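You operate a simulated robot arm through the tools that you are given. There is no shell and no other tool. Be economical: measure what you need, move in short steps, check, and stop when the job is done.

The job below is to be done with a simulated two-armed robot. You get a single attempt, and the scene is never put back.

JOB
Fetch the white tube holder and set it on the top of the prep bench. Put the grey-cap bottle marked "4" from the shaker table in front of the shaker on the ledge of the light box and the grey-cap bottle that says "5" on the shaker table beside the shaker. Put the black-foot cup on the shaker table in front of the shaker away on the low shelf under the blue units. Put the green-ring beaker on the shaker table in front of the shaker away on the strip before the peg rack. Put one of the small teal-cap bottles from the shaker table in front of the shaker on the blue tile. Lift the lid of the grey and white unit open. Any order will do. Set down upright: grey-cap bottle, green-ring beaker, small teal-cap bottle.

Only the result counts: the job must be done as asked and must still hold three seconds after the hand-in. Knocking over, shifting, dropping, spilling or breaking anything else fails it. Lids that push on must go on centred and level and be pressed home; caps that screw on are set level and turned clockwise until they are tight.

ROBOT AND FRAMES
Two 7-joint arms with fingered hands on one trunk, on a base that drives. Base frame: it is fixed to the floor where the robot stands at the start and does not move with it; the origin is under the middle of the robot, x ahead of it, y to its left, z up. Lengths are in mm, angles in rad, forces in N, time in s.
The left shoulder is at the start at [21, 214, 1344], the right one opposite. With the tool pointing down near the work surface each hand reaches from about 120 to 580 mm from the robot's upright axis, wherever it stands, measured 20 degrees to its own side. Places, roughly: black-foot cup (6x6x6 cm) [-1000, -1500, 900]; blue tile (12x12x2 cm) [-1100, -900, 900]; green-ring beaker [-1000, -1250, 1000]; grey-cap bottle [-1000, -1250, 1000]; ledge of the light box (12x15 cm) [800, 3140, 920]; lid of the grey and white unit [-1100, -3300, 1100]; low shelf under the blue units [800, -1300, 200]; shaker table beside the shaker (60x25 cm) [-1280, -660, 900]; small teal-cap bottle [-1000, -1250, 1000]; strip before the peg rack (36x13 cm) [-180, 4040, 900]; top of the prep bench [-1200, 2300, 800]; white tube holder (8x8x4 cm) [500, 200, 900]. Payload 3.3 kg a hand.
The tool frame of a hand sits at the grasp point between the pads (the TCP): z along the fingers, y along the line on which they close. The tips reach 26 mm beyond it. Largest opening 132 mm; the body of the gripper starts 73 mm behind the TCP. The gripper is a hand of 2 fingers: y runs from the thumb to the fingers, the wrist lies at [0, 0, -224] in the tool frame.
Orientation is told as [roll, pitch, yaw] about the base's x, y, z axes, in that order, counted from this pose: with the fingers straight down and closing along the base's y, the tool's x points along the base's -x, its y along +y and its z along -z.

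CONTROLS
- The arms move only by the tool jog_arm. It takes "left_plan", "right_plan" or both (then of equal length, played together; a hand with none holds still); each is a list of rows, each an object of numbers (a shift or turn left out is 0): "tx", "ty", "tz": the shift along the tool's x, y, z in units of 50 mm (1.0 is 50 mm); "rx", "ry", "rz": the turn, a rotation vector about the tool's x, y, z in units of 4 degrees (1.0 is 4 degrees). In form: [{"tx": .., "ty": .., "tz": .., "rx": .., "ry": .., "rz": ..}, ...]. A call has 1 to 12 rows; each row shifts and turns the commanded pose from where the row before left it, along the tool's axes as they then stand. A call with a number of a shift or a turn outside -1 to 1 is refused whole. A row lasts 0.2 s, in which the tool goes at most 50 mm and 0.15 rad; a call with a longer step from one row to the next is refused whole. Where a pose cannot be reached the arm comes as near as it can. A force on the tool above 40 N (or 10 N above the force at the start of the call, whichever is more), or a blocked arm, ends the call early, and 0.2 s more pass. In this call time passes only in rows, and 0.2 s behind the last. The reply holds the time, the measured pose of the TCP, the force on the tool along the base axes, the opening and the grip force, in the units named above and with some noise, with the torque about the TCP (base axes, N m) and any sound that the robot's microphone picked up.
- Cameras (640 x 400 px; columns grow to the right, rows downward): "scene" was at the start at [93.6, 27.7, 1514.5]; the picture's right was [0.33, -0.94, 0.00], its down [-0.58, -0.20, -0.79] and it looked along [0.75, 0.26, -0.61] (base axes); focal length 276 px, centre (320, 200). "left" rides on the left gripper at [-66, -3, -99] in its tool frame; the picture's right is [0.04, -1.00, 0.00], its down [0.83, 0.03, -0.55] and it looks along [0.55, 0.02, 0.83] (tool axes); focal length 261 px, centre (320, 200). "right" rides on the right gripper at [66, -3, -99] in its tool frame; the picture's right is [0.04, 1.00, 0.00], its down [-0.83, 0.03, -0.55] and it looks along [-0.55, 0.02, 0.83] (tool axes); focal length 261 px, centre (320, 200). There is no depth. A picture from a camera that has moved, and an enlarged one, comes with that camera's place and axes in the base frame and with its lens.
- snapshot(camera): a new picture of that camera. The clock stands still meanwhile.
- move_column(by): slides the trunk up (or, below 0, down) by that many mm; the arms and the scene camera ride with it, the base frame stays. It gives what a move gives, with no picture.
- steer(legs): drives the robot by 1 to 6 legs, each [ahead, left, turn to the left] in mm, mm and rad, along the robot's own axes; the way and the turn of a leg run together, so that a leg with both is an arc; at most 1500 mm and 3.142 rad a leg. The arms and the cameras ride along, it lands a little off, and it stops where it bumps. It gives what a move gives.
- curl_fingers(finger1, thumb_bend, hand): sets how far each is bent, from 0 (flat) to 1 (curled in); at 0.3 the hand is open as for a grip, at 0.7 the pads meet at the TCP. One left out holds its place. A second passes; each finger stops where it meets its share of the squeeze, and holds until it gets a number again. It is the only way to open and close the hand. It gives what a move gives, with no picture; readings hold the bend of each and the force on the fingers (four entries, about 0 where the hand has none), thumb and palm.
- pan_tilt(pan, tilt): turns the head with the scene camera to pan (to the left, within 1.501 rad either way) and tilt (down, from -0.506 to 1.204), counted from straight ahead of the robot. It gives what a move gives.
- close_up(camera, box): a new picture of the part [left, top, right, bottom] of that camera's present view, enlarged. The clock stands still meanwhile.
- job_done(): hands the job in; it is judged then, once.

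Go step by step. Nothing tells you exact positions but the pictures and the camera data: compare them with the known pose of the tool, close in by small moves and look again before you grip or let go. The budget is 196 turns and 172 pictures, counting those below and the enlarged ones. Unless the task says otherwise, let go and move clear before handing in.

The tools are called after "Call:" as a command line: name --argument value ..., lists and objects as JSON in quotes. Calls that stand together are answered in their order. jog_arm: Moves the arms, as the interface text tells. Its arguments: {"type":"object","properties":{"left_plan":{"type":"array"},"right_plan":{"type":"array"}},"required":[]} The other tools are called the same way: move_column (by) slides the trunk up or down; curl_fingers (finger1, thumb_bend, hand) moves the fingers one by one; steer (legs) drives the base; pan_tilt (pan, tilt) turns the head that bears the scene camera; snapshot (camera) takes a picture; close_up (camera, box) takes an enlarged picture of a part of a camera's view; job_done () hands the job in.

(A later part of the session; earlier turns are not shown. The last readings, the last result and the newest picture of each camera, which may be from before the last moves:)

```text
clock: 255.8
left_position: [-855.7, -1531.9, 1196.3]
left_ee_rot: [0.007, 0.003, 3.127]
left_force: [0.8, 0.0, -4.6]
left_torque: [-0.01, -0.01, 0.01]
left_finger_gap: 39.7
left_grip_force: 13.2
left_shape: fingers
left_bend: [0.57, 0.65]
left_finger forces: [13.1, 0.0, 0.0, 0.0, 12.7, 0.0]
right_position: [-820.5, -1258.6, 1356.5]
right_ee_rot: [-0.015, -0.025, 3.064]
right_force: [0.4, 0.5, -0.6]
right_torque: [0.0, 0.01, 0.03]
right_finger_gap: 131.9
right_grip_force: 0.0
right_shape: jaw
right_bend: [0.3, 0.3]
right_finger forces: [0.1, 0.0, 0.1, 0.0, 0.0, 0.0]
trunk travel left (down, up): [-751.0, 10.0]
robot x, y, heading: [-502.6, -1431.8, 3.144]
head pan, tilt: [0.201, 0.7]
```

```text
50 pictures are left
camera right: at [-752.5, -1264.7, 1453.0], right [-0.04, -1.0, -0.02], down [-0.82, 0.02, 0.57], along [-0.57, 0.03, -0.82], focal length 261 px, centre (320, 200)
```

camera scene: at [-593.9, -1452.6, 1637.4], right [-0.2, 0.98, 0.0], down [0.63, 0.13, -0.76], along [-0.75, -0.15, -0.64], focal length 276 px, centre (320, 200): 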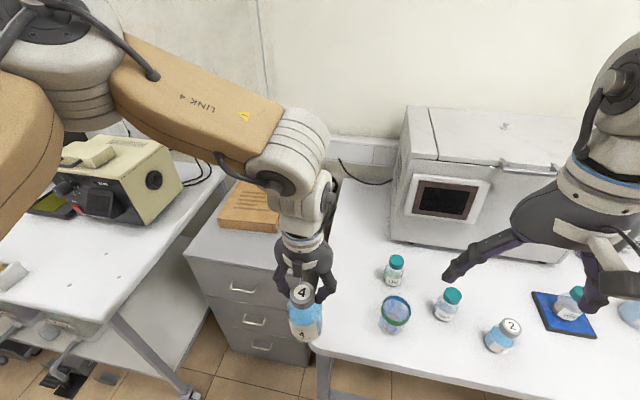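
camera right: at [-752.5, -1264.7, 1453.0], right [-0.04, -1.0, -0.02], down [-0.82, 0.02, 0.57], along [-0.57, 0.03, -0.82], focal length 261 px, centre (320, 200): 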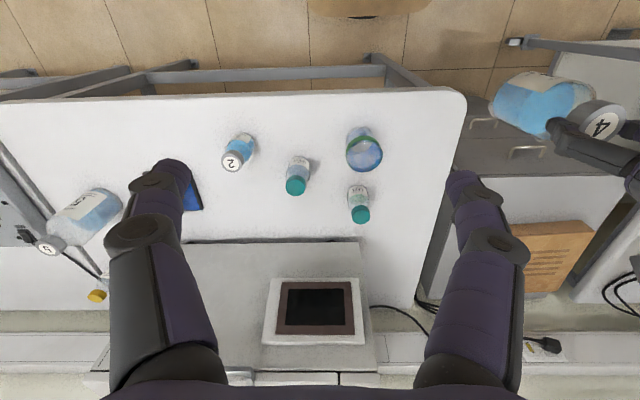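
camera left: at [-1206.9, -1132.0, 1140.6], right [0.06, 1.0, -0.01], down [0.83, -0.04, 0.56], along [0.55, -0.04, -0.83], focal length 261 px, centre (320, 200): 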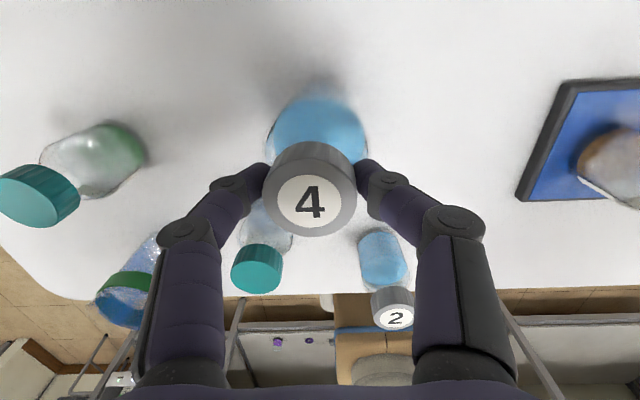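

The beaker is at about (-975,-1336), with its rim near z≈985. I'll lower the column, part-close the right hand and position it above.

Call:
move_column --by -100

Call:
curl_fingers --hand "right" --finger1 0.4 --thumb_bend 0.4

Call:
jog_arm --right_plan '[{"tx": -0.6, "ty": 0.4, "ry": 0.36}, {"tx": -0.6, "ty": 0.4}, {"tx": -0.6, "ty": 0.4}, {"tx": -0.6, "ty": 0.4}, {"tx": -0.57, "ty": 0.18, "tz": 0.5}, {"tz": 0.9}, {"tz": 0.9}, {"tz": 0.9}]'

Call:
snapshot --camera "right"

Call:
close_up --camera "scene" --box '[290, 200, 490, 350]'

```text
clock: 257.1
left_position: [-855.3, -1530.8, 1096.1]
left_ee_rot: [0.007, 0.001, 3.127]
left_force: [0.2, 0.2, -4.0]
left_torque: [-0.01, 0.04, 0.0]
left_finger_gap: 39.8
left_grip_force: 12.9
left_shape: fingers
left_bend: [0.57, 0.65]
left_finger forces: [13.0, 0.0, 0.0, 0.0, 12.8, 0.0]
right_position: [-821.0, -1257.7, 1256.4]
right_ee_rot: [-0.016, -0.025, 3.064]
right_force: [-0.1, -0.3, -0.4]
right_torque: [0.03, 0.01, 0.0]
right_finger_gap: 132.2
right_grip_force: 0.0
right_shape: jaw
right_bend: [0.3, 0.3]
right_finger forces: [0.0, 0.0, 0.1, 0.0, 0.0, 0.0]
trunk travel left (down, up): [-651.0, 110.0]
robot x, y, heading: [-498.1, -1436.8, 3.142]
head pan, tilt: [0.201, 0.7]
```

```text
clock: 258.1
left_position: [-854.6, -1531.3, 1097.5]
left_ee_rot: [0.007, 0.002, 3.128]
left_force: [0.2, -0.4, -4.6]
left_torque: [0.01, -0.01, 0.02]
left_finger_gap: 39.7
left_grip_force: 12.9
left_shape: fingers
left_bend: [0.57, 0.65]
left_finger forces: [13.1, 0.0, 0.1, 0.0, 12.7, 0.1]
right_position: [-820.1, -1258.8, 1255.9]
right_ee_rot: [-0.016, -0.024, 3.065]
right_force: [0.3, 0.0, 0.1]
right_torque: [-0.01, -0.01, 0.01]
right_finger_gap: 100.9
right_grip_force: 0.1
right_shape: fingers
right_bend: [0.4, 0.4]
right_finger forces: [0.0, 0.0, 0.1, 0.0, 0.0, 0.1]
trunk travel left (down, up): [-651.0, 110.0]
robot x, y, heading: [-502.2, -1432.8, 3.142]
head pan, tilt: [0.201, 0.7]
```

```text
clock: 259.9
left_position: [-855.7, -1531.7, 1096.0]
left_ee_rot: [0.006, 0.002, 3.128]
left_force: [0.2, -1.1, -4.5]
left_torque: [0.03, -0.01, -0.05]
left_finger_gap: 39.9
left_grip_force: 12.9
left_shape: fingers
left_bend: [0.57, 0.65]
left_finger forces: [13.0, 0.1, 0.0, 0.1, 12.7, 0.0]
right_position: [-975.3, -1335.9, 1093.5]
right_ee_rot: [-0.016, 0.0, 3.063]
right_force: [0.1, 0.4, 0.0]
right_torque: [-0.01, 0.01, -0.02]
right_finger_gap: 101.0
right_grip_force: 0.1
right_shape: fingers
right_bend: [0.4, 0.4]
right_finger forces: [0.0, 0.0, 0.0, 0.0, 0.0, 0.0]
trunk travel left (down, up): [-651.0, 110.0]
robot x, y, heading: [-502.0, -1435.0, 3.143]
head pan, tilt: [0.201, 0.7]
```

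```text
49 pictures are left
camera right: at [-909.8, -1341.1, 1192.7], right [-0.04, -1.0, -0.02], down [-0.83, 0.02, 0.55], along [-0.55, 0.03, -0.83], focal length 261 px, centre (320, 200)
```

right: 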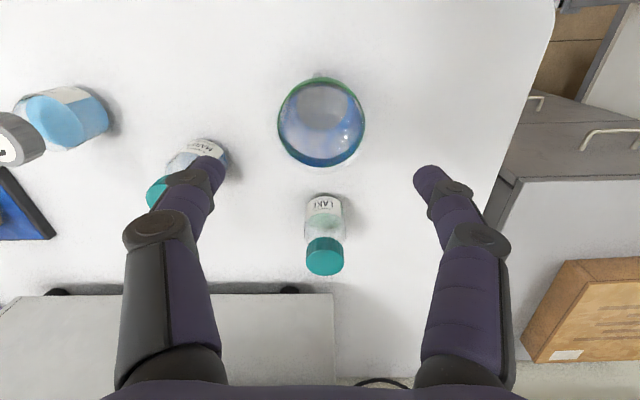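

```text
2.67 times, centred on (390, 275) of scene
camera zoom: at [-595.2, -1452.3, 1537.3], right [-0.2, 0.98, 0.0], down [0.63, 0.13, -0.76], along [-0.75, -0.15, -0.64], focal length 735 px, centre (133, 0)
```

zoom: 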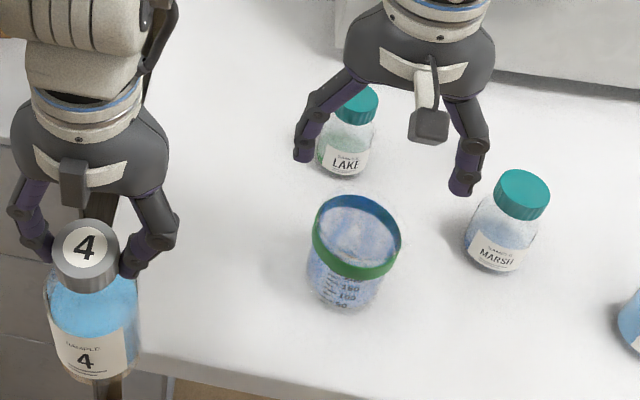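

The rim centre is at (-971,-1336,992), so the hand is centred. I'll lower around it and close.

Call:
jog_arm --right_plan '[{"tx": 0.09, "tz": 0.7}, {"tz": 0.7}, {"tz": 0.7}, {"tz": 0.5}, {"tz": 0.27}]'

Call:
curl_fingers --hand "right" --finger1 0.68 --thumb_bend 0.68

Call:
snapshot --camera "right"

```text
clock: 261.1
left_position: [-856.3, -1531.3, 1095.7]
left_ee_rot: [0.007, 0.001, 3.127]
left_force: [-0.4, 0.3, -4.4]
left_torque: [0.0, 0.01, 0.0]
left_finger_gap: 39.9
left_grip_force: 13.8
left_shape: fingers
left_bend: [0.57, 0.65]
left_finger forces: [13.0, 0.0, 0.0, 0.1, 12.8, 0.0]
right_position: [-972.3, -1332.7, 950.1]
right_ee_rot: [-0.014, 0.001, 3.065]
right_force: [-0.4, 0.1, 0.5]
right_torque: [0.0, 0.0, 0.01]
right_finger_gap: 101.0
right_grip_force: 0.0
right_shape: fingers
right_bend: [0.4, 0.4]
right_finger forces: [0.0, 0.0, 0.0, 0.0, 0.1, 0.0]
trunk travel left (down, up): [-651.0, 110.0]
robot x, y, heading: [-505.8, -1433.5, 3.134]
head pan, tilt: [0.201, 0.7]
```

```text
clock: 262.1
left_position: [-856.6, -1531.9, 1096.6]
left_ee_rot: [0.006, 0.002, 3.129]
left_force: [-0.3, -0.7, -4.5]
left_torque: [0.04, 0.02, -0.01]
left_finger_gap: 40.0
left_grip_force: 12.6
left_shape: fingers
left_bend: [0.57, 0.65]
left_finger forces: [12.9, 0.0, 0.1, 0.0, 12.7, 0.1]
right_position: [-972.0, -1332.7, 950.4]
right_ee_rot: [-0.017, 0.002, 3.065]
right_force: [-0.4, -0.6, 0.5]
right_torque: [0.03, 0.02, 0.0]
right_finger_gap: 61.9
right_grip_force: 17.7
right_shape: fingers
right_bend: [0.51, 0.59]
right_finger forces: [18.4, 0.0, 0.1, 0.0, 16.8, 0.0]
trunk travel left (down, up): [-651.0, 110.0]
robot x, y, heading: [-498.8, -1431.2, 3.146]
head pan, tilt: [0.201, 0.7]
```

```text
47 pictures are left
camera right: at [-906.6, -1337.8, 1048.3], right [-0.04, -1.0, -0.02], down [-0.83, 0.02, 0.55], along [-0.55, 0.03, -0.83], focal length 261 px, centre (320, 200)
```

right: 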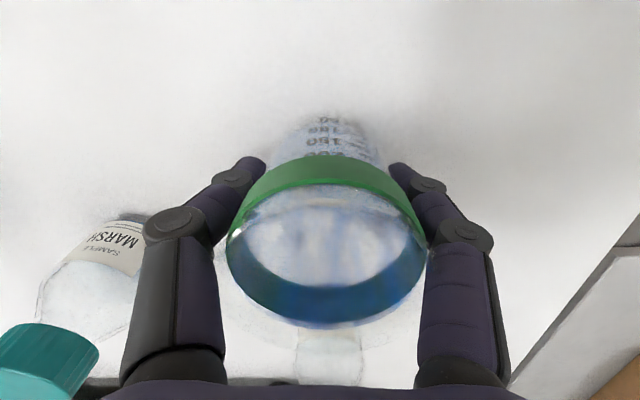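

The beaker is gripped below the green ring. I'll lift it, raise the column, back into the aisle and head towards the light box at y≈3140.

Call:
jog_arm --right_plan '[{"tz": -0.2}, {"tz": -0.5}, {"tz": -0.7}, {"tz": -0.7}, {"tz": -0.7}]'

Call:
snapshot --camera "right"

Call:
steer --legs '[[-240, 0, 0]]'

Call:
jog_arm --right_plan '[{"tx": 0.7}, {"tx": 0.8}, {"tx": 0.8}, {"tx": 0.3}]'

Call:
steer --legs '[[0, 0, -1.571], [1500, 0, 0], [1500, 0, 0], [1100, 0, 0]]'

```text
clock: 263.3
left_position: [-855.0, -1531.8, 1096.9]
left_ee_rot: [0.006, 0.002, 3.127]
left_force: [0.7, 0.7, -4.1]
left_torque: [0.0, 0.03, 0.02]
left_finger_gap: 39.8
left_grip_force: 13.0
left_shape: fingers
left_bend: [0.57, 0.65]
left_finger forces: [13.0, 0.0, 0.1, 0.0, 12.6, 0.1]
right_position: [-968.9, -1333.5, 1092.5]
right_ee_rot: [-0.017, 0.0, 3.064]
right_force: [0.6, -0.8, -1.4]
right_torque: [-0.01, -0.01, -0.01]
right_finger_gap: 62.0
right_grip_force: 17.0
right_shape: fingers
right_bend: [0.51, 0.59]
right_finger forces: [18.2, 0.0, 0.1, 0.0, 16.5, 0.0]
trunk travel left (down, up): [-651.0, 110.0]
robot x, y, heading: [-501.2, -1434.0, 3.146]
head pan, tilt: [0.201, 0.7]
```

```text
46 pictures are left
camera right: at [-903.2, -1339.5, 1190.0], right [-0.04, -1.0, -0.02], down [-0.83, 0.02, 0.55], along [-0.55, 0.03, -0.83], focal length 261 px, centre (320, 200)
```

right: 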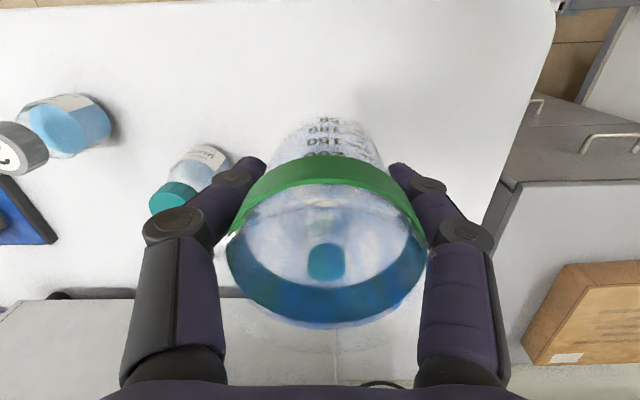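

```text
clock: 265.1
left_position: [-619.0, -1531.7, 1097.6]
left_ee_rot: [0.007, 0.001, 3.127]
left_force: [0.9, -0.1, -4.0]
left_torque: [0.03, 0.0, -0.04]
left_finger_gap: 39.7
left_grip_force: 13.1
left_shape: fingers
left_bend: [0.57, 0.65]
left_finger forces: [13.0, 0.0, 0.0, 0.0, 12.8, 0.0]
right_position: [-730.7, -1333.1, 1092.0]
right_ee_rot: [-0.016, 0.0, 3.064]
right_force: [0.6, -0.9, -0.2]
right_torque: [0.02, 0.0, -0.02]
right_finger_gap: 62.0
right_grip_force: 17.4
right_shape: fingers
right_bend: [0.51, 0.59]
right_finger forces: [18.1, 0.0, 0.0, 0.0, 16.5, 0.0]
trunk travel left (down, up): [-651.0, 110.0]
robot x, y, heading: [-262.4, -1438.0, 3.141]
head pan, tilt: [0.201, 0.7]
```

```text
clock: 266.1
left_position: [-619.7, -1532.1, 1096.9]
left_ee_rot: [0.006, 0.002, 3.127]
left_force: [1.7, -0.9, -4.5]
left_torque: [0.02, 0.01, 0.0]
left_finger_gap: 39.6
left_grip_force: 13.3
left_shape: fingers
left_bend: [0.57, 0.65]
left_finger forces: [13.1, 0.0, 0.0, 0.0, 12.6, 0.0]
right_position: [-599.7, -1344.5, 1092.9]
right_ee_rot: [-0.015, -0.001, 3.064]
right_force: [0.3, 0.2, -0.3]
right_torque: [-0.04, 0.03, 0.0]
right_finger_gap: 62.0
right_grip_force: 16.5
right_shape: fingers
right_bend: [0.51, 0.59]
right_finger forces: [17.9, 0.0, 0.0, 0.0, 16.1, 0.0]
trunk travel left (down, up): [-651.0, 110.0]
robot x, y, heading: [-262.3, -1435.6, 3.142]
head pan, tilt: [0.201, 0.7]
```

```text
clock: 289.8
left_position: [-145.5, 3052.7, 1095.4]
left_ee_rot: [0.007, 0.003, 1.489]
left_force: [-0.3, 1.3, -5.0]
left_torque: [-0.02, -0.01, -0.01]
left_finger_gap: 39.7
left_grip_force: 13.1
left_shape: fingers
left_bend: [0.57, 0.65]
left_finger forces: [12.9, 0.0, 0.0, 0.0, 12.5, 0.0]
right_position: [39.0, 3021.6, 1092.3]
right_ee_rot: [-0.015, 0.002, 1.426]
right_force: [-0.3, -0.1, -1.3]
right_torque: [-0.04, 0.01, 0.01]
right_finger_gap: 62.0
right_grip_force: 16.5
right_shape: fingers
right_bend: [0.51, 0.59]
right_finger forces: [17.6, 0.0, 0.0, 0.1, 15.7, 0.1]
trunk travel left (down, up): [-651.0, 110.0]
robot x, y, heading: [-72.4, 2692.5, 1.502]
head pan, tilt: [0.201, 0.7]
```

I'm at (-72, 2692) facing +y with both items held. I'll look towards the light box and the peg rack.

Call:
pan_tilt --pan -0.75 --tilt 0.45

Call:
snapshot --camera "scene"

Call:
pan_tilt --pan 0.1 --tilt 0.4

Call:
snapshot --camera "scene"

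```text
clock: 291.0
left_position: [-145.7, 3052.7, 1096.3]
left_ee_rot: [0.007, 0.002, 1.49]
left_force: [0.1, 0.4, -4.9]
left_torque: [0.04, -0.03, 0.02]
left_finger_gap: 39.5
left_grip_force: 12.9
left_shape: fingers
left_bend: [0.57, 0.65]
left_finger forces: [12.8, 0.0, 0.1, 0.1, 12.4, 0.0]
right_position: [39.7, 3021.1, 1092.6]
right_ee_rot: [-0.015, 0.003, 1.425]
right_force: [0.8, -0.9, -1.0]
right_torque: [0.01, 0.02, 0.03]
right_finger_gap: 61.5
right_grip_force: 16.8
right_shape: fingers
right_bend: [0.51, 0.59]
right_finger forces: [17.5, 0.1, 0.0, 0.1, 15.8, 0.0]
trunk travel left (down, up): [-651.0, 110.0]
robot x, y, heading: [-72.2, 2690.1, 1.504]
head pan, tilt: [-0.75, 0.45]
```

```text
45 pictures are left
camera scene: at [-5.3, 2764.3, 1559.5], right [0.68, -0.73, 0.0], down [-0.32, -0.3, -0.9], along [0.66, 0.62, -0.44], focal length 276 px, centre (320, 200)
```

scene: 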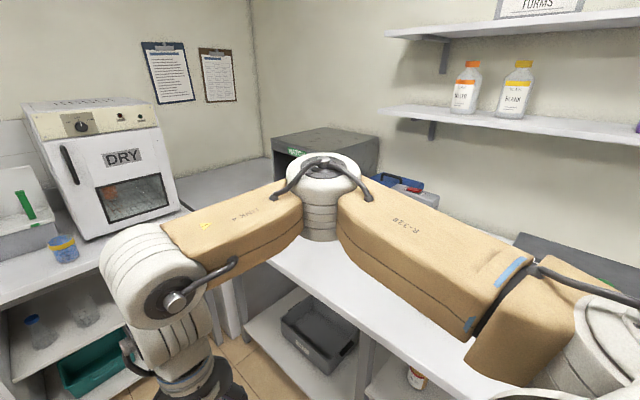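

```text
clock: 292.2
left_position: [-145.9, 3052.2, 1096.3]
left_ee_rot: [0.007, 0.003, 1.487]
left_force: [0.6, 0.0, -3.9]
left_torque: [0.02, -0.06, 0.0]
left_finger_gap: 39.4
left_grip_force: 12.7
left_shape: fingers
left_bend: [0.57, 0.65]
left_finger forces: [12.8, 0.0, 0.0, 0.1, 12.5, 0.1]
right_position: [38.9, 3021.5, 1092.9]
right_ee_rot: [-0.015, 0.002, 1.425]
right_force: [-0.1, -0.3, -0.6]
right_torque: [0.0, 0.01, 0.04]
right_finger_gap: 61.7
right_grip_force: 16.7
right_shape: fingers
right_bend: [0.51, 0.59]
right_finger forces: [17.5, 0.0, 0.0, 0.0, 15.6, 0.1]
trunk travel left (down, up): [-651.0, 110.0]
robot x, y, heading: [-71.6, 2687.6, 1.506]
head pan, tilt: [0.099, 0.4]
```

```text
44 pictures are left
camera scene: at [-75.2, 2794.1, 1564.2], right [1.0, 0.03, 0.0], down [0.01, -0.39, -0.92], along [-0.03, 0.92, -0.39], focal length 276 px, centre (320, 200)
```

scene: 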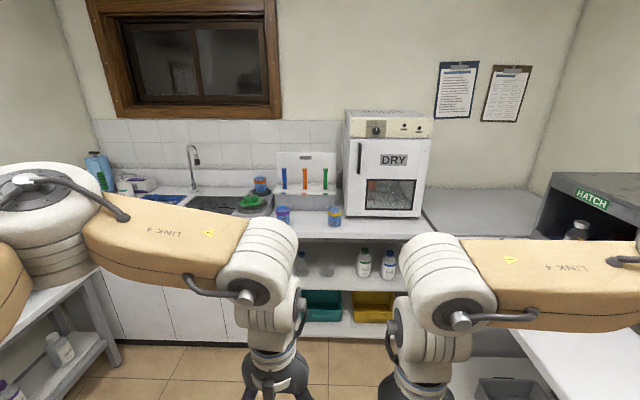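

The light box, a white upright box with a dark ledge, should be around (760–800, 3130). The bench edge here is near x≈460. I'll drive up and turn to face +x.

Call:
steer --legs '[[330, 0, 0], [0, 0, -1.506]]'

Call:
pan_tilt --pan 0.1 --tilt 0.5

Call:
snapshot --camera "scene"

Call:
snapshot --camera "right"

```text
clock: 298.0
left_position: [303.8, 3119.1, 1095.3]
left_ee_rot: [0.007, 0.002, -0.015]
left_force: [0.5, 0.0, -4.7]
left_torque: [-0.01, -0.05, 0.05]
left_finger_gap: 39.7
left_grip_force: 12.8
left_shape: fingers
left_bend: [0.57, 0.65]
left_finger forces: [12.8, 0.1, 0.0, 0.0, 12.4, 0.0]
right_position: [285.4, 2932.0, 1093.2]
right_ee_rot: [-0.016, 0.003, -0.078]
right_force: [-0.4, -0.1, -1.4]
right_torque: [0.01, 0.02, 0.01]
right_finger_gap: 61.1
right_grip_force: 16.0
right_shape: fingers
right_bend: [0.51, 0.59]
right_finger forces: [17.0, 0.0, 0.0, 0.0, 15.3, 0.1]
trunk travel left (down, up): [-651.0, 110.0]
robot x, y, heading: [-52.0, 3022.5, 0.002]
head pan, tilt: [0.099, 0.4]
```

```text
clock: 298.7
left_position: [303.8, 3120.2, 1095.8]
left_ee_rot: [0.006, 0.003, -0.015]
left_force: [0.3, 0.8, -4.0]
left_torque: [-0.01, -0.02, 0.0]
left_finger_gap: 39.7
left_grip_force: 13.0
left_shape: fingers
left_bend: [0.57, 0.65]
left_finger forces: [12.8, 0.0, 0.1, 0.0, 12.5, 0.0]
right_position: [284.4, 2932.8, 1092.7]
right_ee_rot: [-0.014, 0.002, -0.077]
right_force: [-0.9, 0.8, -1.5]
right_torque: [0.02, 0.02, 0.01]
right_finger_gap: 61.3
right_grip_force: 16.2
right_shape: fingers
right_bend: [0.51, 0.59]
right_finger forces: [17.0, 0.0, 0.0, 0.1, 15.3, 0.0]
trunk travel left (down, up): [-651.0, 110.0]
robot x, y, heading: [-49.6, 3025.4, 0.002]
head pan, tilt: [0.099, 0.499]
```

```text
43 pictures are left
camera scene: at [50.7, 3032.3, 1555.1], right [0.1, -1.0, 0.0], down [-0.48, -0.05, -0.88], along [0.87, 0.09, -0.48], focal length 276 px, centre (320, 200)
```

scene: 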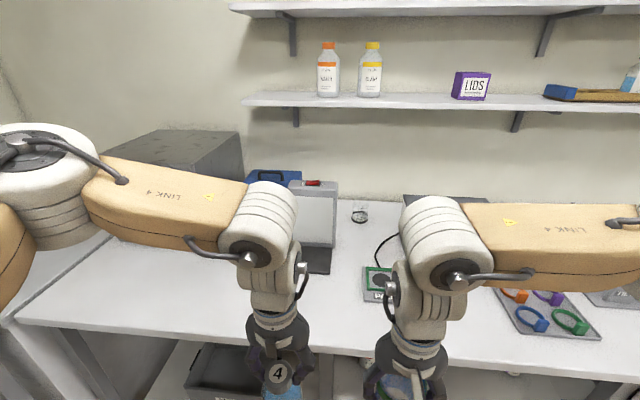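

```text
42 pictures are left
camera right: at [219.8, 2935.2, 1191.3], right [0.04, 1.0, -0.02], down [0.83, -0.02, 0.55], along [0.55, -0.03, -0.83], focal length 261 px, centre (320, 200)
```

right: 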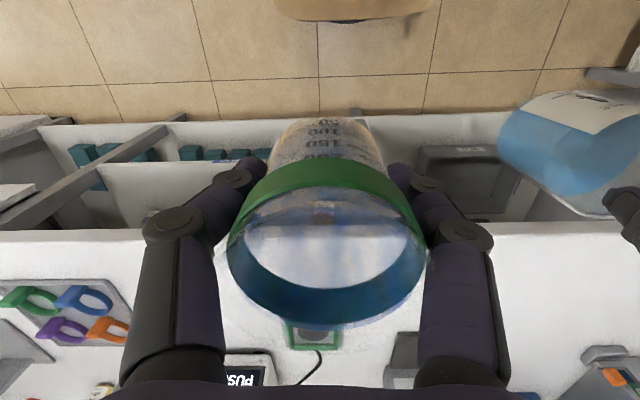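

I can see the light box with its dark ledge. I'll zoom for precision.

Call:
close_up --camera "scene" --box '[260, 170, 380, 290]'

Call:
jog_arm --left_plan '[{"tz": -0.5}, {"tz": -0.5}]'

Call:
steer --legs '[[225, 0, 0]]'

Call:
snapshot --camera "scene"

```text
3.33 times, centred on (320, 230) of scene
camera zoom: at [50.7, 3032.3, 1555.1], right [0.1, -1.0, 0.0], down [-0.48, -0.05, -0.88], along [0.87, 0.09, -0.48], focal length 918 px, centre (320, 100)
```

zoom: 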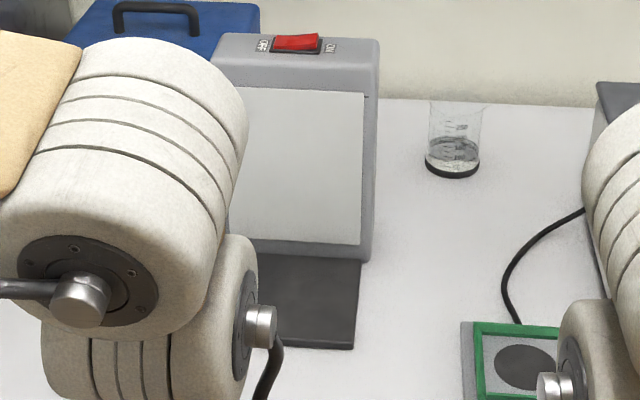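

```text
clock: 299.3
left_position: [304.9, 3119.7, 1146.2]
left_ee_rot: [0.006, 0.004, -0.014]
left_force: [-0.4, -0.3, -4.3]
left_torque: [-0.04, -0.04, 0.01]
left_finger_gap: 39.7
left_grip_force: 13.3
left_shape: fingers
left_bend: [0.57, 0.65]
left_finger forces: [12.9, 0.0, 0.0, 0.0, 12.7, 0.1]
right_position: [284.7, 2934.1, 1093.1]
right_ee_rot: [-0.016, 0.001, -0.077]
right_force: [-0.5, 0.5, -1.4]
right_torque: [0.01, 0.0, -0.01]
right_finger_gap: 61.0
right_grip_force: 15.8
right_shape: fingers
right_bend: [0.51, 0.59]
right_finger forces: [17.0, 0.0, 0.0, 0.0, 15.2, 0.0]
trunk travel left (down, up): [-651.0, 110.0]
robot x, y, heading: [-50.4, 3024.1, -0.002]
head pan, tilt: [0.099, 0.499]
```

```text
clock: 301.0
left_position: [525.7, 3115.7, 1144.9]
left_ee_rot: [0.008, 0.004, -0.024]
left_force: [1.2, -0.7, -4.3]
left_torque: [0.0, -0.02, 0.0]
left_finger_gap: 39.6
left_grip_force: 12.6
left_shape: fingers
left_bend: [0.57, 0.65]
left_finger forces: [13.0, 0.0, 0.0, 0.1, 12.7, 0.1]
right_position: [504.7, 2930.4, 1093.5]
right_ee_rot: [-0.015, 0.002, -0.085]
right_force: [0.6, -0.3, -0.5]
right_torque: [0.01, 0.0, 0.0]
right_finger_gap: 61.3
right_grip_force: 16.5
right_shape: fingers
right_bend: [0.51, 0.59]
right_finger forces: [17.0, 0.0, 0.0, 0.1, 15.3, 0.0]
trunk travel left (down, up): [-651.0, 110.0]
robot x, y, heading: [167.3, 3026.8, -0.007]
head pan, tilt: [0.099, 0.499]
```

```text
40 pictures are left
camera scene: at [271.6, 3030.5, 1555.0], right [0.09, -1.0, 0.0], down [-0.48, -0.04, -0.88], along [0.87, 0.08, -0.48], focal length 276 px, centre (320, 200)
```

scene: 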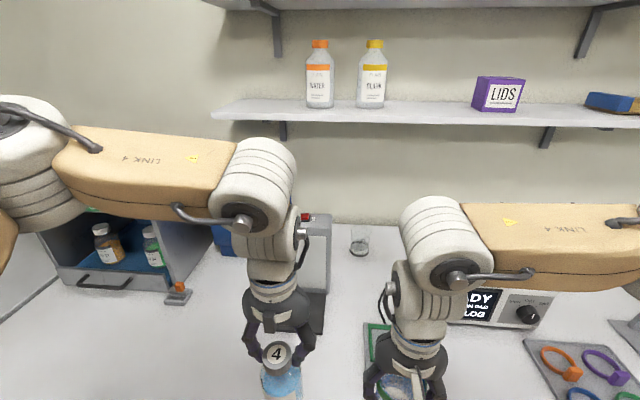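

The ledge spans about x 720–855, y 3070–3215. I'll aim the bottle at (765, 3140), drive 50 mm closer and extend the left arm while high.

Call:
steer --legs '[[50, 0, 0.01]]'

Call:
jog_arm --left_plan '[{"tx": -0.6, "ty": 0.2}, {"tx": -0.7, "ty": 0.2}, {"tx": -0.7, "ty": 0.18}, {"tx": -0.7}, {"tx": -0.6}, {"tx": -0.4}]'

Call:
snapshot --camera "scene"

Call:
snapshot --camera "left"

```text
clock: 301.9
left_position: [575.3, 3118.9, 1144.8]
left_ee_rot: [0.007, 0.003, -0.012]
left_force: [1.5, 0.1, -4.6]
left_torque: [-0.03, 0.04, -0.02]
left_finger_gap: 39.8
left_grip_force: 13.0
left_shape: fingers
left_bend: [0.57, 0.65]
left_finger forces: [13.0, 0.0, 0.0, 0.0, 12.8, 0.1]
right_position: [557.3, 2932.9, 1092.6]
right_ee_rot: [-0.016, 0.005, -0.073]
right_force: [-0.4, -0.4, -1.3]
right_torque: [0.01, 0.0, -0.02]
right_finger_gap: 61.2
right_grip_force: 16.3
right_shape: fingers
right_bend: [0.51, 0.59]
right_finger forces: [16.9, 0.0, 0.0, 0.0, 15.3, 0.0]
trunk travel left (down, up): [-651.0, 110.0]
robot x, y, heading: [223.2, 3022.3, 0.003]
head pan, tilt: [0.099, 0.499]
```

```text
clock: 303.3
left_position: [730.4, 3141.0, 1144.1]
left_ee_rot: [0.007, 0.002, -0.012]
left_force: [0.8, -0.1, -4.4]
left_torque: [-0.04, -0.01, 0.01]
left_finger_gap: 39.7
left_grip_force: 12.8
left_shape: fingers
left_bend: [0.57, 0.65]
left_finger forces: [12.9, 0.0, 0.0, 0.1, 12.6, 0.0]
left hand out of reach, approached as far as the arm can: row 5, 6
right_position: [554.9, 2934.7, 1093.0]
right_ee_rot: [-0.015, 0.003, -0.074]
right_force: [0.6, 0.5, -1.1]
right_torque: [0.0, 0.01, 0.0]
right_finger_gap: 61.3
right_grip_force: 16.1
right_shape: fingers
right_bend: [0.51, 0.59]
right_finger forces: [16.9, 0.0, 0.0, 0.1, 15.3, 0.0]
trunk travel left (down, up): [-651.0, 110.0]
robot x, y, heading: [217.4, 3023.2, -0.002]
head pan, tilt: [0.099, 0.499]
```

```text
39 pictures are left
camera scene: at [320.0, 3031.7, 1555.1], right [0.1, -0.99, 0.0], down [-0.48, -0.05, -0.88], along [0.87, 0.09, -0.48], focal length 276 px, centre (320, 200)
```

scene: 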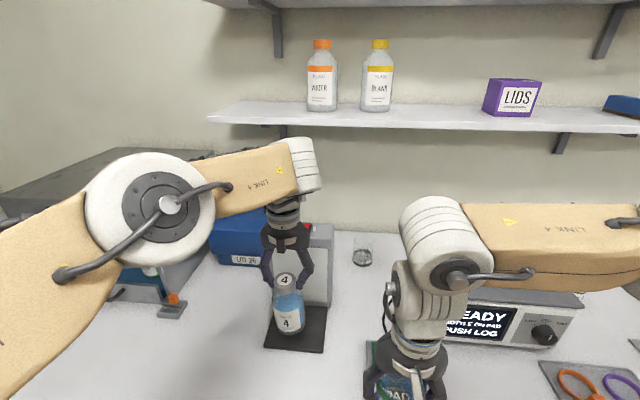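

```text
38 pictures are left
camera left: at [795.7, 3136.3, 1243.4], right [-0.05, -1.0, -0.01], down [-0.83, 0.04, 0.55], along [-0.55, 0.04, -0.83], focal length 261 px, centre (320, 200)
```

left: 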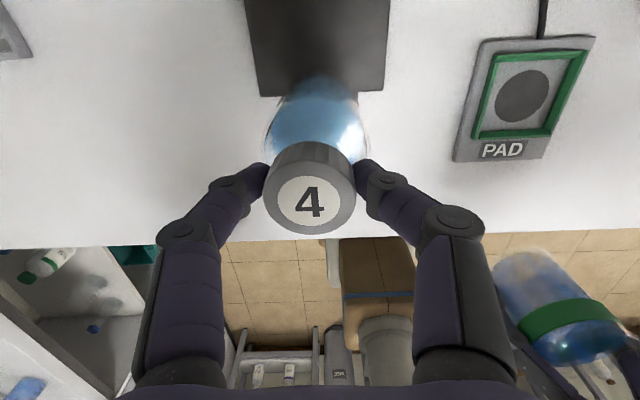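

The ledge front edge is at x≈727 and its centre at y≈3144. I'll roll 38 mm further forward so the bottle is fully over the ledge.

Call:
steer --legs '[[38, 0, 0]]'

Call:
snapshot --camera "left"

Call:
close_up --camera "scene" --box '[220, 190, 380, 370]'

```text
clock: 304.2
left_position: [747.2, 3141.9, 1142.6]
left_ee_rot: [0.007, 0.006, -0.012]
left_force: [1.5, -0.1, -4.4]
left_torque: [-0.03, -0.04, 0.02]
left_finger_gap: 39.6
left_grip_force: 12.8
left_shape: fingers
left_bend: [0.57, 0.65]
left_finger forces: [13.2, 0.0, 0.0, 0.0, 12.9, 0.0]
right_position: [570.9, 2934.2, 1091.5]
right_ee_rot: [-0.018, 0.005, -0.073]
right_force: [0.4, -0.1, -0.6]
right_torque: [0.01, 0.03, -0.02]
right_finger_gap: 61.2
right_grip_force: 15.5
right_shape: fingers
right_bend: [0.51, 0.59]
right_finger forces: [17.0, 0.0, 0.0, 0.0, 15.3, 0.0]
trunk travel left (down, up): [-651.0, 110.0]
robot x, y, heading: [233.2, 3021.7, 0.006]
head pan, tilt: [0.099, 0.499]
stopped in leg 1: the robot was blocked; the commanded pose is now the measured one
```

```text
37 pictures are left
camera left: at [812.4, 3136.4, 1241.3], right [-0.05, -1.0, -0.01], down [-0.83, 0.04, 0.56], along [-0.56, 0.04, -0.83], focal length 261 px, centre (320, 200)
```

left: 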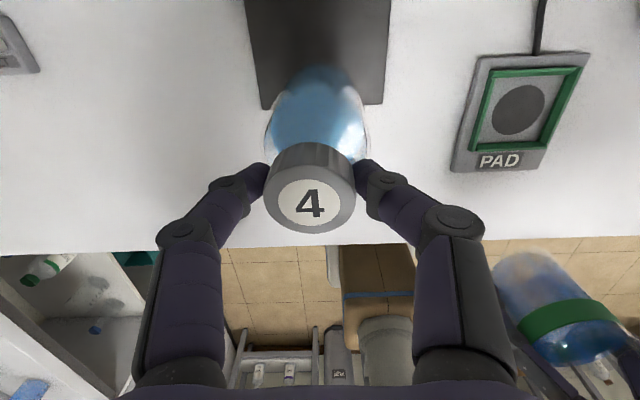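

```text
2.22 times, centred on (300, 280) of scene
camera zoom: at [337.7, 3031.5, 1554.8], right [0.1, -0.99, 0.0], down [-0.48, -0.05, -0.88], along [0.87, 0.09, -0.48], focal length 612 px, centre (364, 22)
```

zoom: 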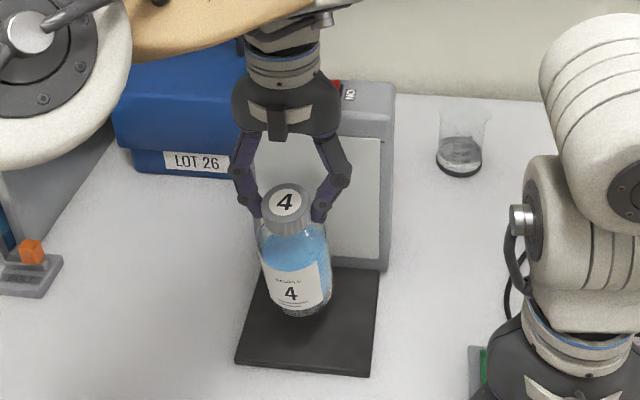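

The base is blocked at x=233 and the hand is at x=747. The arm reaches further when lower, so I'll lower to just above the ledge and extend.

Call:
jog_arm --left_plan '[{"tz": 0.5}, {"tz": 0.5}, {"tx": -0.25}, {"tx": -0.25}]'

Call:
snapshot --camera "left"

```text
clock: 305.2
left_position: [747.1, 3142.0, 1092.0]
left_ee_rot: [0.005, 0.004, -0.013]
left_force: [0.2, -0.2, -5.5]
left_torque: [0.02, -0.04, 0.01]
left_finger_gap: 39.7
left_grip_force: 13.0
left_shape: fingers
left_bend: [0.57, 0.65]
left_finger forces: [13.2, 0.1, 0.0, 0.0, 12.8, 0.0]
left hand out of reach, approached as far as the arm can: row 3, 4
right_position: [569.4, 2934.0, 1093.8]
right_ee_rot: [-0.015, 0.002, -0.073]
right_force: [0.0, 0.1, -0.8]
right_torque: [0.0, -0.01, 0.0]
right_finger_gap: 61.5
right_grip_force: 15.8
right_shape: fingers
right_bend: [0.51, 0.59]
right_finger forces: [17.0, 0.1, 0.0, 0.0, 15.2, 0.0]
trunk travel left (down, up): [-651.0, 110.0]
robot x, y, heading: [233.7, 3022.2, 0.0]
head pan, tilt: [0.099, 0.499]
```

```text
35 pictures are left
camera left: at [812.0, 3137.0, 1191.7], right [-0.05, -1.0, -0.01], down [-0.83, 0.04, 0.56], along [-0.56, 0.03, -0.83], focal length 261 px, centre (320, 200)
```

left: 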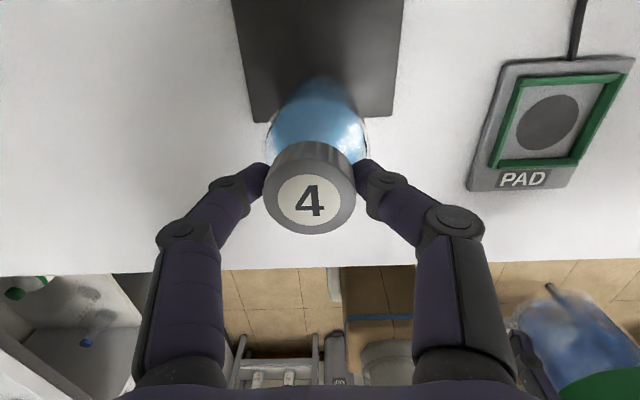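

The reach is better more to the left side. I'll shift the base right 85 mm and bring the hand left and forward.

Call:
steer --legs '[[0, -85, 0]]'

Call:
jog_arm --left_plan '[{"ty": 0.6}, {"ty": 0.6}, {"ty": 0.5, "tx": -0.2}, {"tx": -0.3}, {"tx": -0.2}]'

Call:
snapshot --camera "left"

```text
clock: 306.2
left_position: [745.8, 3059.2, 1093.4]
left_ee_rot: [0.007, 0.005, -0.011]
left_force: [0.1, -0.5, -4.4]
left_torque: [-0.01, -0.01, -0.01]
left_finger_gap: 39.6
left_grip_force: 12.5
left_shape: fingers
left_bend: [0.57, 0.65]
left_finger forces: [12.9, 0.0, 0.0, 0.0, 12.7, 0.1]
right_position: [570.1, 2852.0, 1093.4]
right_ee_rot: [-0.013, 0.001, -0.072]
right_force: [-0.1, -0.6, -0.8]
right_torque: [-0.01, 0.03, -0.02]
right_finger_gap: 61.2
right_grip_force: 16.0
right_shape: fingers
right_bend: [0.51, 0.59]
right_finger forces: [17.0, 0.0, 0.1, 0.0, 15.4, 0.1]
trunk travel left (down, up): [-651.0, 110.0]
robot x, y, heading: [228.4, 2939.7, 0.004]
head pan, tilt: [0.099, 0.499]
```

```text
clock: 307.4
left_position: [763.7, 3149.6, 1092.9]
left_ee_rot: [0.006, 0.004, -0.012]
left_force: [-0.8, -0.3, -4.7]
left_torque: [-0.01, -0.03, 0.02]
left_finger_gap: 39.6
left_grip_force: 12.9
left_shape: fingers
left_bend: [0.57, 0.65]
left_finger forces: [13.0, 0.0, 0.0, 0.0, 12.5, 0.0]
left hand out of reach, approached as far as the arm can: row 4, 5
right_position: [569.3, 2853.5, 1093.9]
right_ee_rot: [-0.015, 0.0, -0.074]
right_force: [0.6, 0.1, -1.3]
right_torque: [-0.02, 0.02, 0.0]
right_finger_gap: 61.1
right_grip_force: 16.4
right_shape: fingers
right_bend: [0.51, 0.59]
right_finger forces: [16.9, 0.0, 0.1, 0.0, 15.3, 0.0]
trunk travel left (down, up): [-651.0, 110.0]
robot x, y, heading: [230.2, 2943.4, -0.0]
head pan, tilt: [0.099, 0.499]
```

```text
34 pictures are left
camera left: at [829.0, 3144.0, 1192.4], right [-0.05, -1.0, 0.0], down [-0.83, 0.04, 0.56], along [-0.56, 0.03, -0.83], focal length 261 px, centre (320, 200)
```

left: 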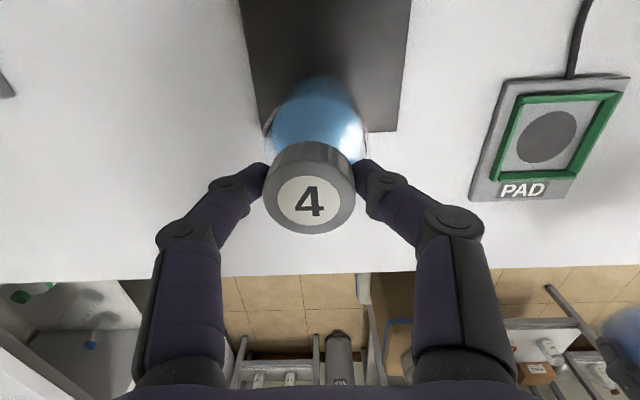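

The bottle is nearly fully over the ledge. Raising the shoulder relative to the hand should add reach, so I'll raise the column 100 mm, lower the arm the same amount, and extend 15 mm.

Call:
move_column --by 100

Call:
jog_arm --left_plan '[{"tz": 0.7}, {"tz": 0.7}, {"tz": 0.6}, {"tx": -0.2}, {"tx": -0.15}]'

Call:
snapshot --camera "left"

```text
clock: 308.8
left_position: [763.2, 3145.6, 1193.5]
left_ee_rot: [0.008, 0.005, -0.012]
left_force: [-0.2, 0.9, -4.5]
left_torque: [-0.02, -0.03, 0.0]
left_finger_gap: 39.6
left_grip_force: 12.6
left_shape: fingers
left_bend: [0.57, 0.65]
left_finger forces: [12.9, 0.1, 0.0, 0.1, 12.6, 0.1]
right_position: [568.6, 2853.4, 1191.9]
right_ee_rot: [-0.017, 0.0, -0.073]
right_force: [-0.1, 0.0, -1.4]
right_torque: [0.02, -0.02, -0.04]
right_finger_gap: 61.2
right_grip_force: 16.0
right_shape: fingers
right_bend: [0.51, 0.59]
right_finger forces: [16.9, 0.1, 0.0, 0.0, 15.4, 0.1]
trunk travel left (down, up): [-751.0, 10.0]
robot x, y, heading: [231.1, 2945.2, 0.005]
head pan, tilt: [0.099, 0.499]
```

```text
clock: 310.0
left_position: [755.8, 3142.9, 1094.6]
left_ee_rot: [0.007, 0.003, -0.014]
left_force: [-0.1, 0.1, -3.5]
left_torque: [-0.03, -0.02, 0.0]
left_finger_gap: 39.4
left_grip_force: 12.4
left_shape: fingers
left_bend: [0.57, 0.65]
left_finger forces: [13.0, 0.0, 0.0, 0.0, 12.7, 0.1]
left hand out of reach, approached as far as the arm can: row 3, 4, 5
right_position: [569.2, 2852.1, 1193.3]
right_ee_rot: [-0.016, 0.0, -0.074]
right_force: [0.0, -0.4, -1.6]
right_torque: [0.0, 0.01, 0.02]
right_finger_gap: 61.2
right_grip_force: 15.8
right_shape: fingers
right_bend: [0.51, 0.59]
right_finger forces: [16.9, 0.1, 0.0, 0.0, 15.3, 0.1]
trunk travel left (down, up): [-751.0, 10.0]
robot x, y, heading: [230.0, 2939.7, -0.001]
head pan, tilt: [0.099, 0.499]
```

```text
33 pictures are left
camera left: at [821.3, 3138.2, 1194.4], right [-0.05, -1.0, -0.01], down [-0.83, 0.04, 0.56], along [-0.56, 0.03, -0.83], focal length 261 px, centre (320, 200)
```

left: 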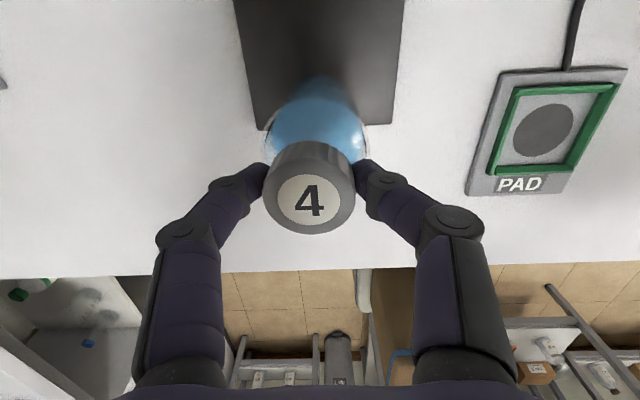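

That's about the same reach. The base might have room here at y≈2940, so I'll try rolling forward another 25 mm.

Call:
steer --legs '[[28, 0, 0]]'

Call:
snapshot --camera "left"

```text
clock: 310.7
left_position: [754.5, 3143.7, 1094.3]
left_ee_rot: [0.007, 0.006, -0.012]
left_force: [-0.2, 0.6, -4.7]
left_torque: [-0.01, -0.01, 0.0]
left_finger_gap: 39.4
left_grip_force: 13.1
left_shape: fingers
left_bend: [0.57, 0.65]
left_finger forces: [13.0, 0.1, 0.0, 0.1, 12.6, 0.0]
right_position: [568.6, 2852.8, 1192.7]
right_ee_rot: [-0.015, 0.002, -0.074]
right_force: [0.5, 0.2, -1.2]
right_torque: [0.0, 0.01, 0.01]
right_finger_gap: 61.4
right_grip_force: 16.8
right_shape: fingers
right_bend: [0.51, 0.59]
right_finger forces: [16.9, 0.0, 0.1, 0.1, 15.3, 0.0]
trunk travel left (down, up): [-751.0, 10.0]
robot x, y, heading: [232.7, 2945.7, 0.006]
head pan, tilt: [0.099, 0.499]
stopped in leg 1: the robot was blocked; the commanded pose is now the measured one
```

```text
32 pictures are left
camera left: at [821.0, 3138.2, 1193.5], right [-0.05, -1.0, -0.01], down [-0.83, 0.04, 0.56], along [-0.56, 0.03, -0.83], focal length 261 px, centre (320, 200)
```

left: 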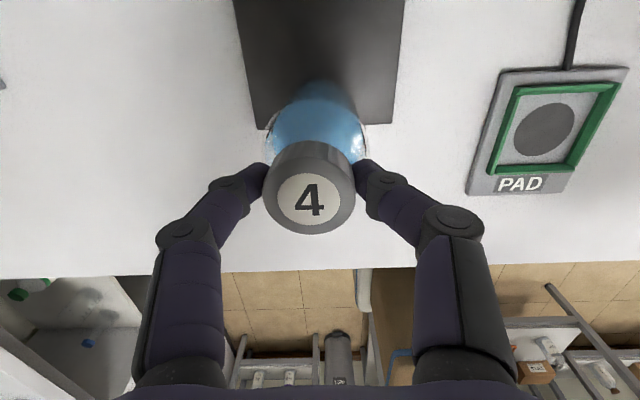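

The base is blocked here, so I'll use a small 4° forward tilt of the hand. That moves the bottle's base about 20 mm further in, and it will settle upright on release.

Call:
jog_arm --left_plan '[{"ry": -0.5}, {"ry": -0.5}, {"tx": -0.15}, {"tx": -0.15}]'

Call:
snapshot --camera "left"

```text
clock: 311.7
left_position: [771.2, 3142.8, 1096.9]
left_ee_rot: [0.007, -0.066, -0.014]
left_force: [0.6, 0.6, -4.5]
left_torque: [0.01, 0.01, -0.02]
left_finger_gap: 39.5
left_grip_force: 13.1
left_shape: fingers
left_bend: [0.57, 0.65]
left_finger forces: [12.7, 0.1, 0.1, 0.0, 12.4, 0.0]
right_position: [569.7, 2853.9, 1193.7]
right_ee_rot: [-0.016, 0.002, -0.074]
right_force: [0.7, 0.3, -1.2]
right_torque: [0.03, 0.0, -0.01]
right_finger_gap: 61.0
right_grip_force: 16.1
right_shape: fingers
right_bend: [0.51, 0.59]
right_finger forces: [16.8, 0.0, 0.0, 0.1, 15.2, 0.0]
trunk travel left (down, up): [-751.0, 10.0]
robot x, y, heading: [234.1, 2943.5, -0.001]
head pan, tilt: [0.099, 0.499]
```

```text
31 pictures are left
camera left: at [829.1, 3138.0, 1199.3], right [-0.05, -1.0, -0.01], down [-0.87, 0.04, 0.5], along [-0.5, 0.03, -0.87], focal length 261 px, centre (320, 200)
```

left: 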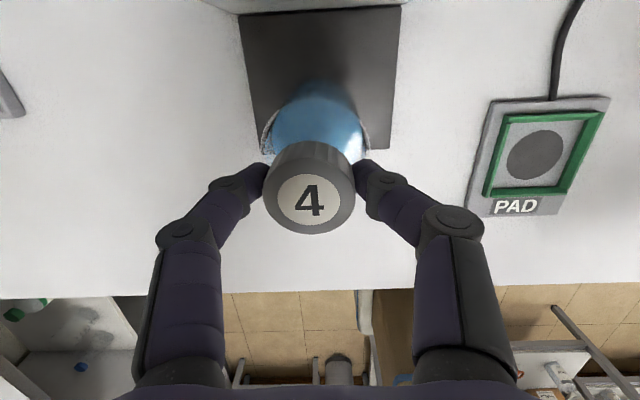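

Now it's well over the ledge. I'll lower to contact.

Call:
jog_arm --left_plan '[{"tz": 0.25}, {"tz": 0.2}, {"tz": 0.1}, {"tz": 0.1}, {"tz": 0.08}, {"tz": 0.08}, {"tz": 0.08}]'

Call:
close_up --camera "scene" --box '[180, 190, 340, 370]'

```text
clock: 313.3
left_position: [764.3, 3138.3, 1055.6]
left_ee_rot: [0.009, -0.071, -0.013]
left_force: [0.6, -1.1, 5.9]
left_torque: [0.03, -0.01, -0.01]
left_finger_gap: 39.5
left_grip_force: 14.0
left_shape: fingers
left_bend: [0.57, 0.65]
left_finger forces: [13.6, 0.0, 0.0, 0.0, 14.7, 0.0]
left hand out of reach, approached as far as the arm can: row 3, 4
right_position: [568.3, 2852.0, 1192.5]
right_ee_rot: [-0.014, 0.002, -0.074]
right_force: [-1.1, -0.4, -1.2]
right_torque: [-0.02, 0.0, 0.0]
right_finger_gap: 61.4
right_grip_force: 16.3
right_shape: fingers
right_bend: [0.51, 0.59]
right_finger forces: [16.8, 0.0, 0.0, 0.0, 15.3, 0.0]
trunk travel left (down, up): [-751.0, 10.0]
robot x, y, heading: [236.4, 2945.3, 0.001]
head pan, tilt: [0.099, 0.499]
```

```text
2.22 times, centred on (260, 280) of scene
camera zoom: at [332.6, 2949.9, 1655.4], right [0.1, -0.99, 0.0], down [-0.48, -0.05, -0.88], along [0.87, 0.09, -0.48], focal length 612 px, centre (453, 22)
```

zoom: 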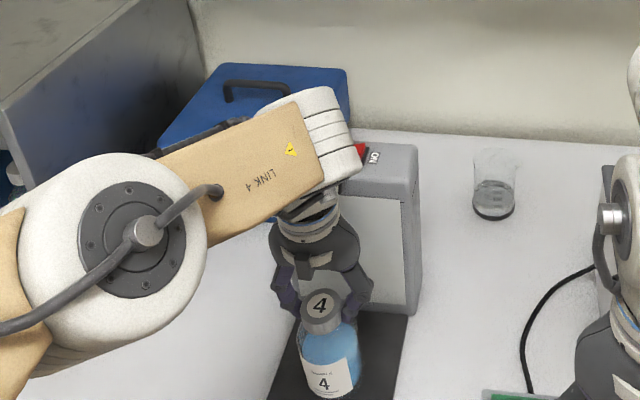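

Contact on the ledge. I'll release it and lift along the tool axis.

Call:
curl_fingers --hand "left" --finger1 0.47 --thumb_bend 0.47

Call:
jog_arm --left_plan '[{"tz": -0.3}, {"tz": -0.6}, {"tz": -0.8}, {"tz": -0.4, "tx": 0.5}]'

Call:
snapshot --camera "left"

```text
clock: 314.3
left_position: [762.1, 3138.6, 1053.4]
left_ee_rot: [0.007, -0.066, -0.013]
left_force: [0.4, 0.1, 0.0]
left_torque: [0.02, 0.02, -0.03]
left_finger_gap: 76.1
left_grip_force: 0.0
left_shape: fingers
left_bend: [0.47, 0.47]
left_finger forces: [0.1, 0.0, 0.1, 0.0, 0.0, 0.0]
right_position: [569.3, 2852.8, 1192.9]
right_ee_rot: [-0.015, 0.0, -0.074]
right_force: [0.8, 0.5, -1.2]
right_torque: [0.0, 0.01, 0.02]
right_finger_gap: 61.0
right_grip_force: 17.1
right_shape: fingers
right_bend: [0.51, 0.59]
right_finger forces: [16.9, 0.0, 0.1, 0.1, 15.3, 0.0]
trunk travel left (down, up): [-751.0, 10.0]
robot x, y, heading: [233.4, 2945.7, 0.003]
head pan, tilt: [0.099, 0.499]
```

```text
clock: 315.3
left_position: [734.1, 3140.4, 1157.3]
left_ee_rot: [0.007, -0.067, -0.013]
left_force: [-0.2, 0.4, 0.3]
left_torque: [-0.01, -0.04, 0.0]
left_finger_gap: 76.3
left_grip_force: 0.0
left_shape: fingers
left_bend: [0.47, 0.47]
left_finger forces: [0.1, 0.1, 0.0, 0.0, 0.0, 0.0]
right_position: [568.8, 2853.5, 1193.7]
right_ee_rot: [-0.015, 0.0, -0.072]
right_force: [-0.7, 0.8, -2.3]
right_torque: [-0.03, 0.02, 0.03]
right_finger_gap: 61.2
right_grip_force: 16.2
right_shape: fingers
right_bend: [0.51, 0.59]
right_finger forces: [16.9, 0.0, 0.0, 0.0, 15.3, 0.0]
trunk travel left (down, up): [-751.0, 10.0]
robot x, y, heading: [233.3, 2942.3, -0.0]
head pan, tilt: [0.099, 0.499]
```

```text
29 pictures are left
camera left: at [792.4, 3136.0, 1261.1], right [-0.05, -1.0, -0.01], down [-0.87, 0.04, 0.5], along [-0.49, 0.03, -0.87], focal length 261 px, centre (320, 200)
```

left: 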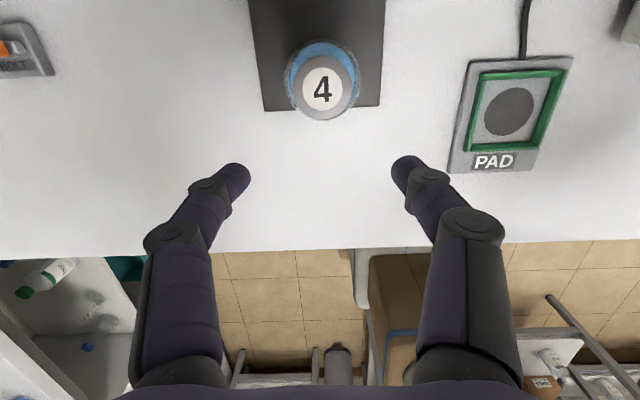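

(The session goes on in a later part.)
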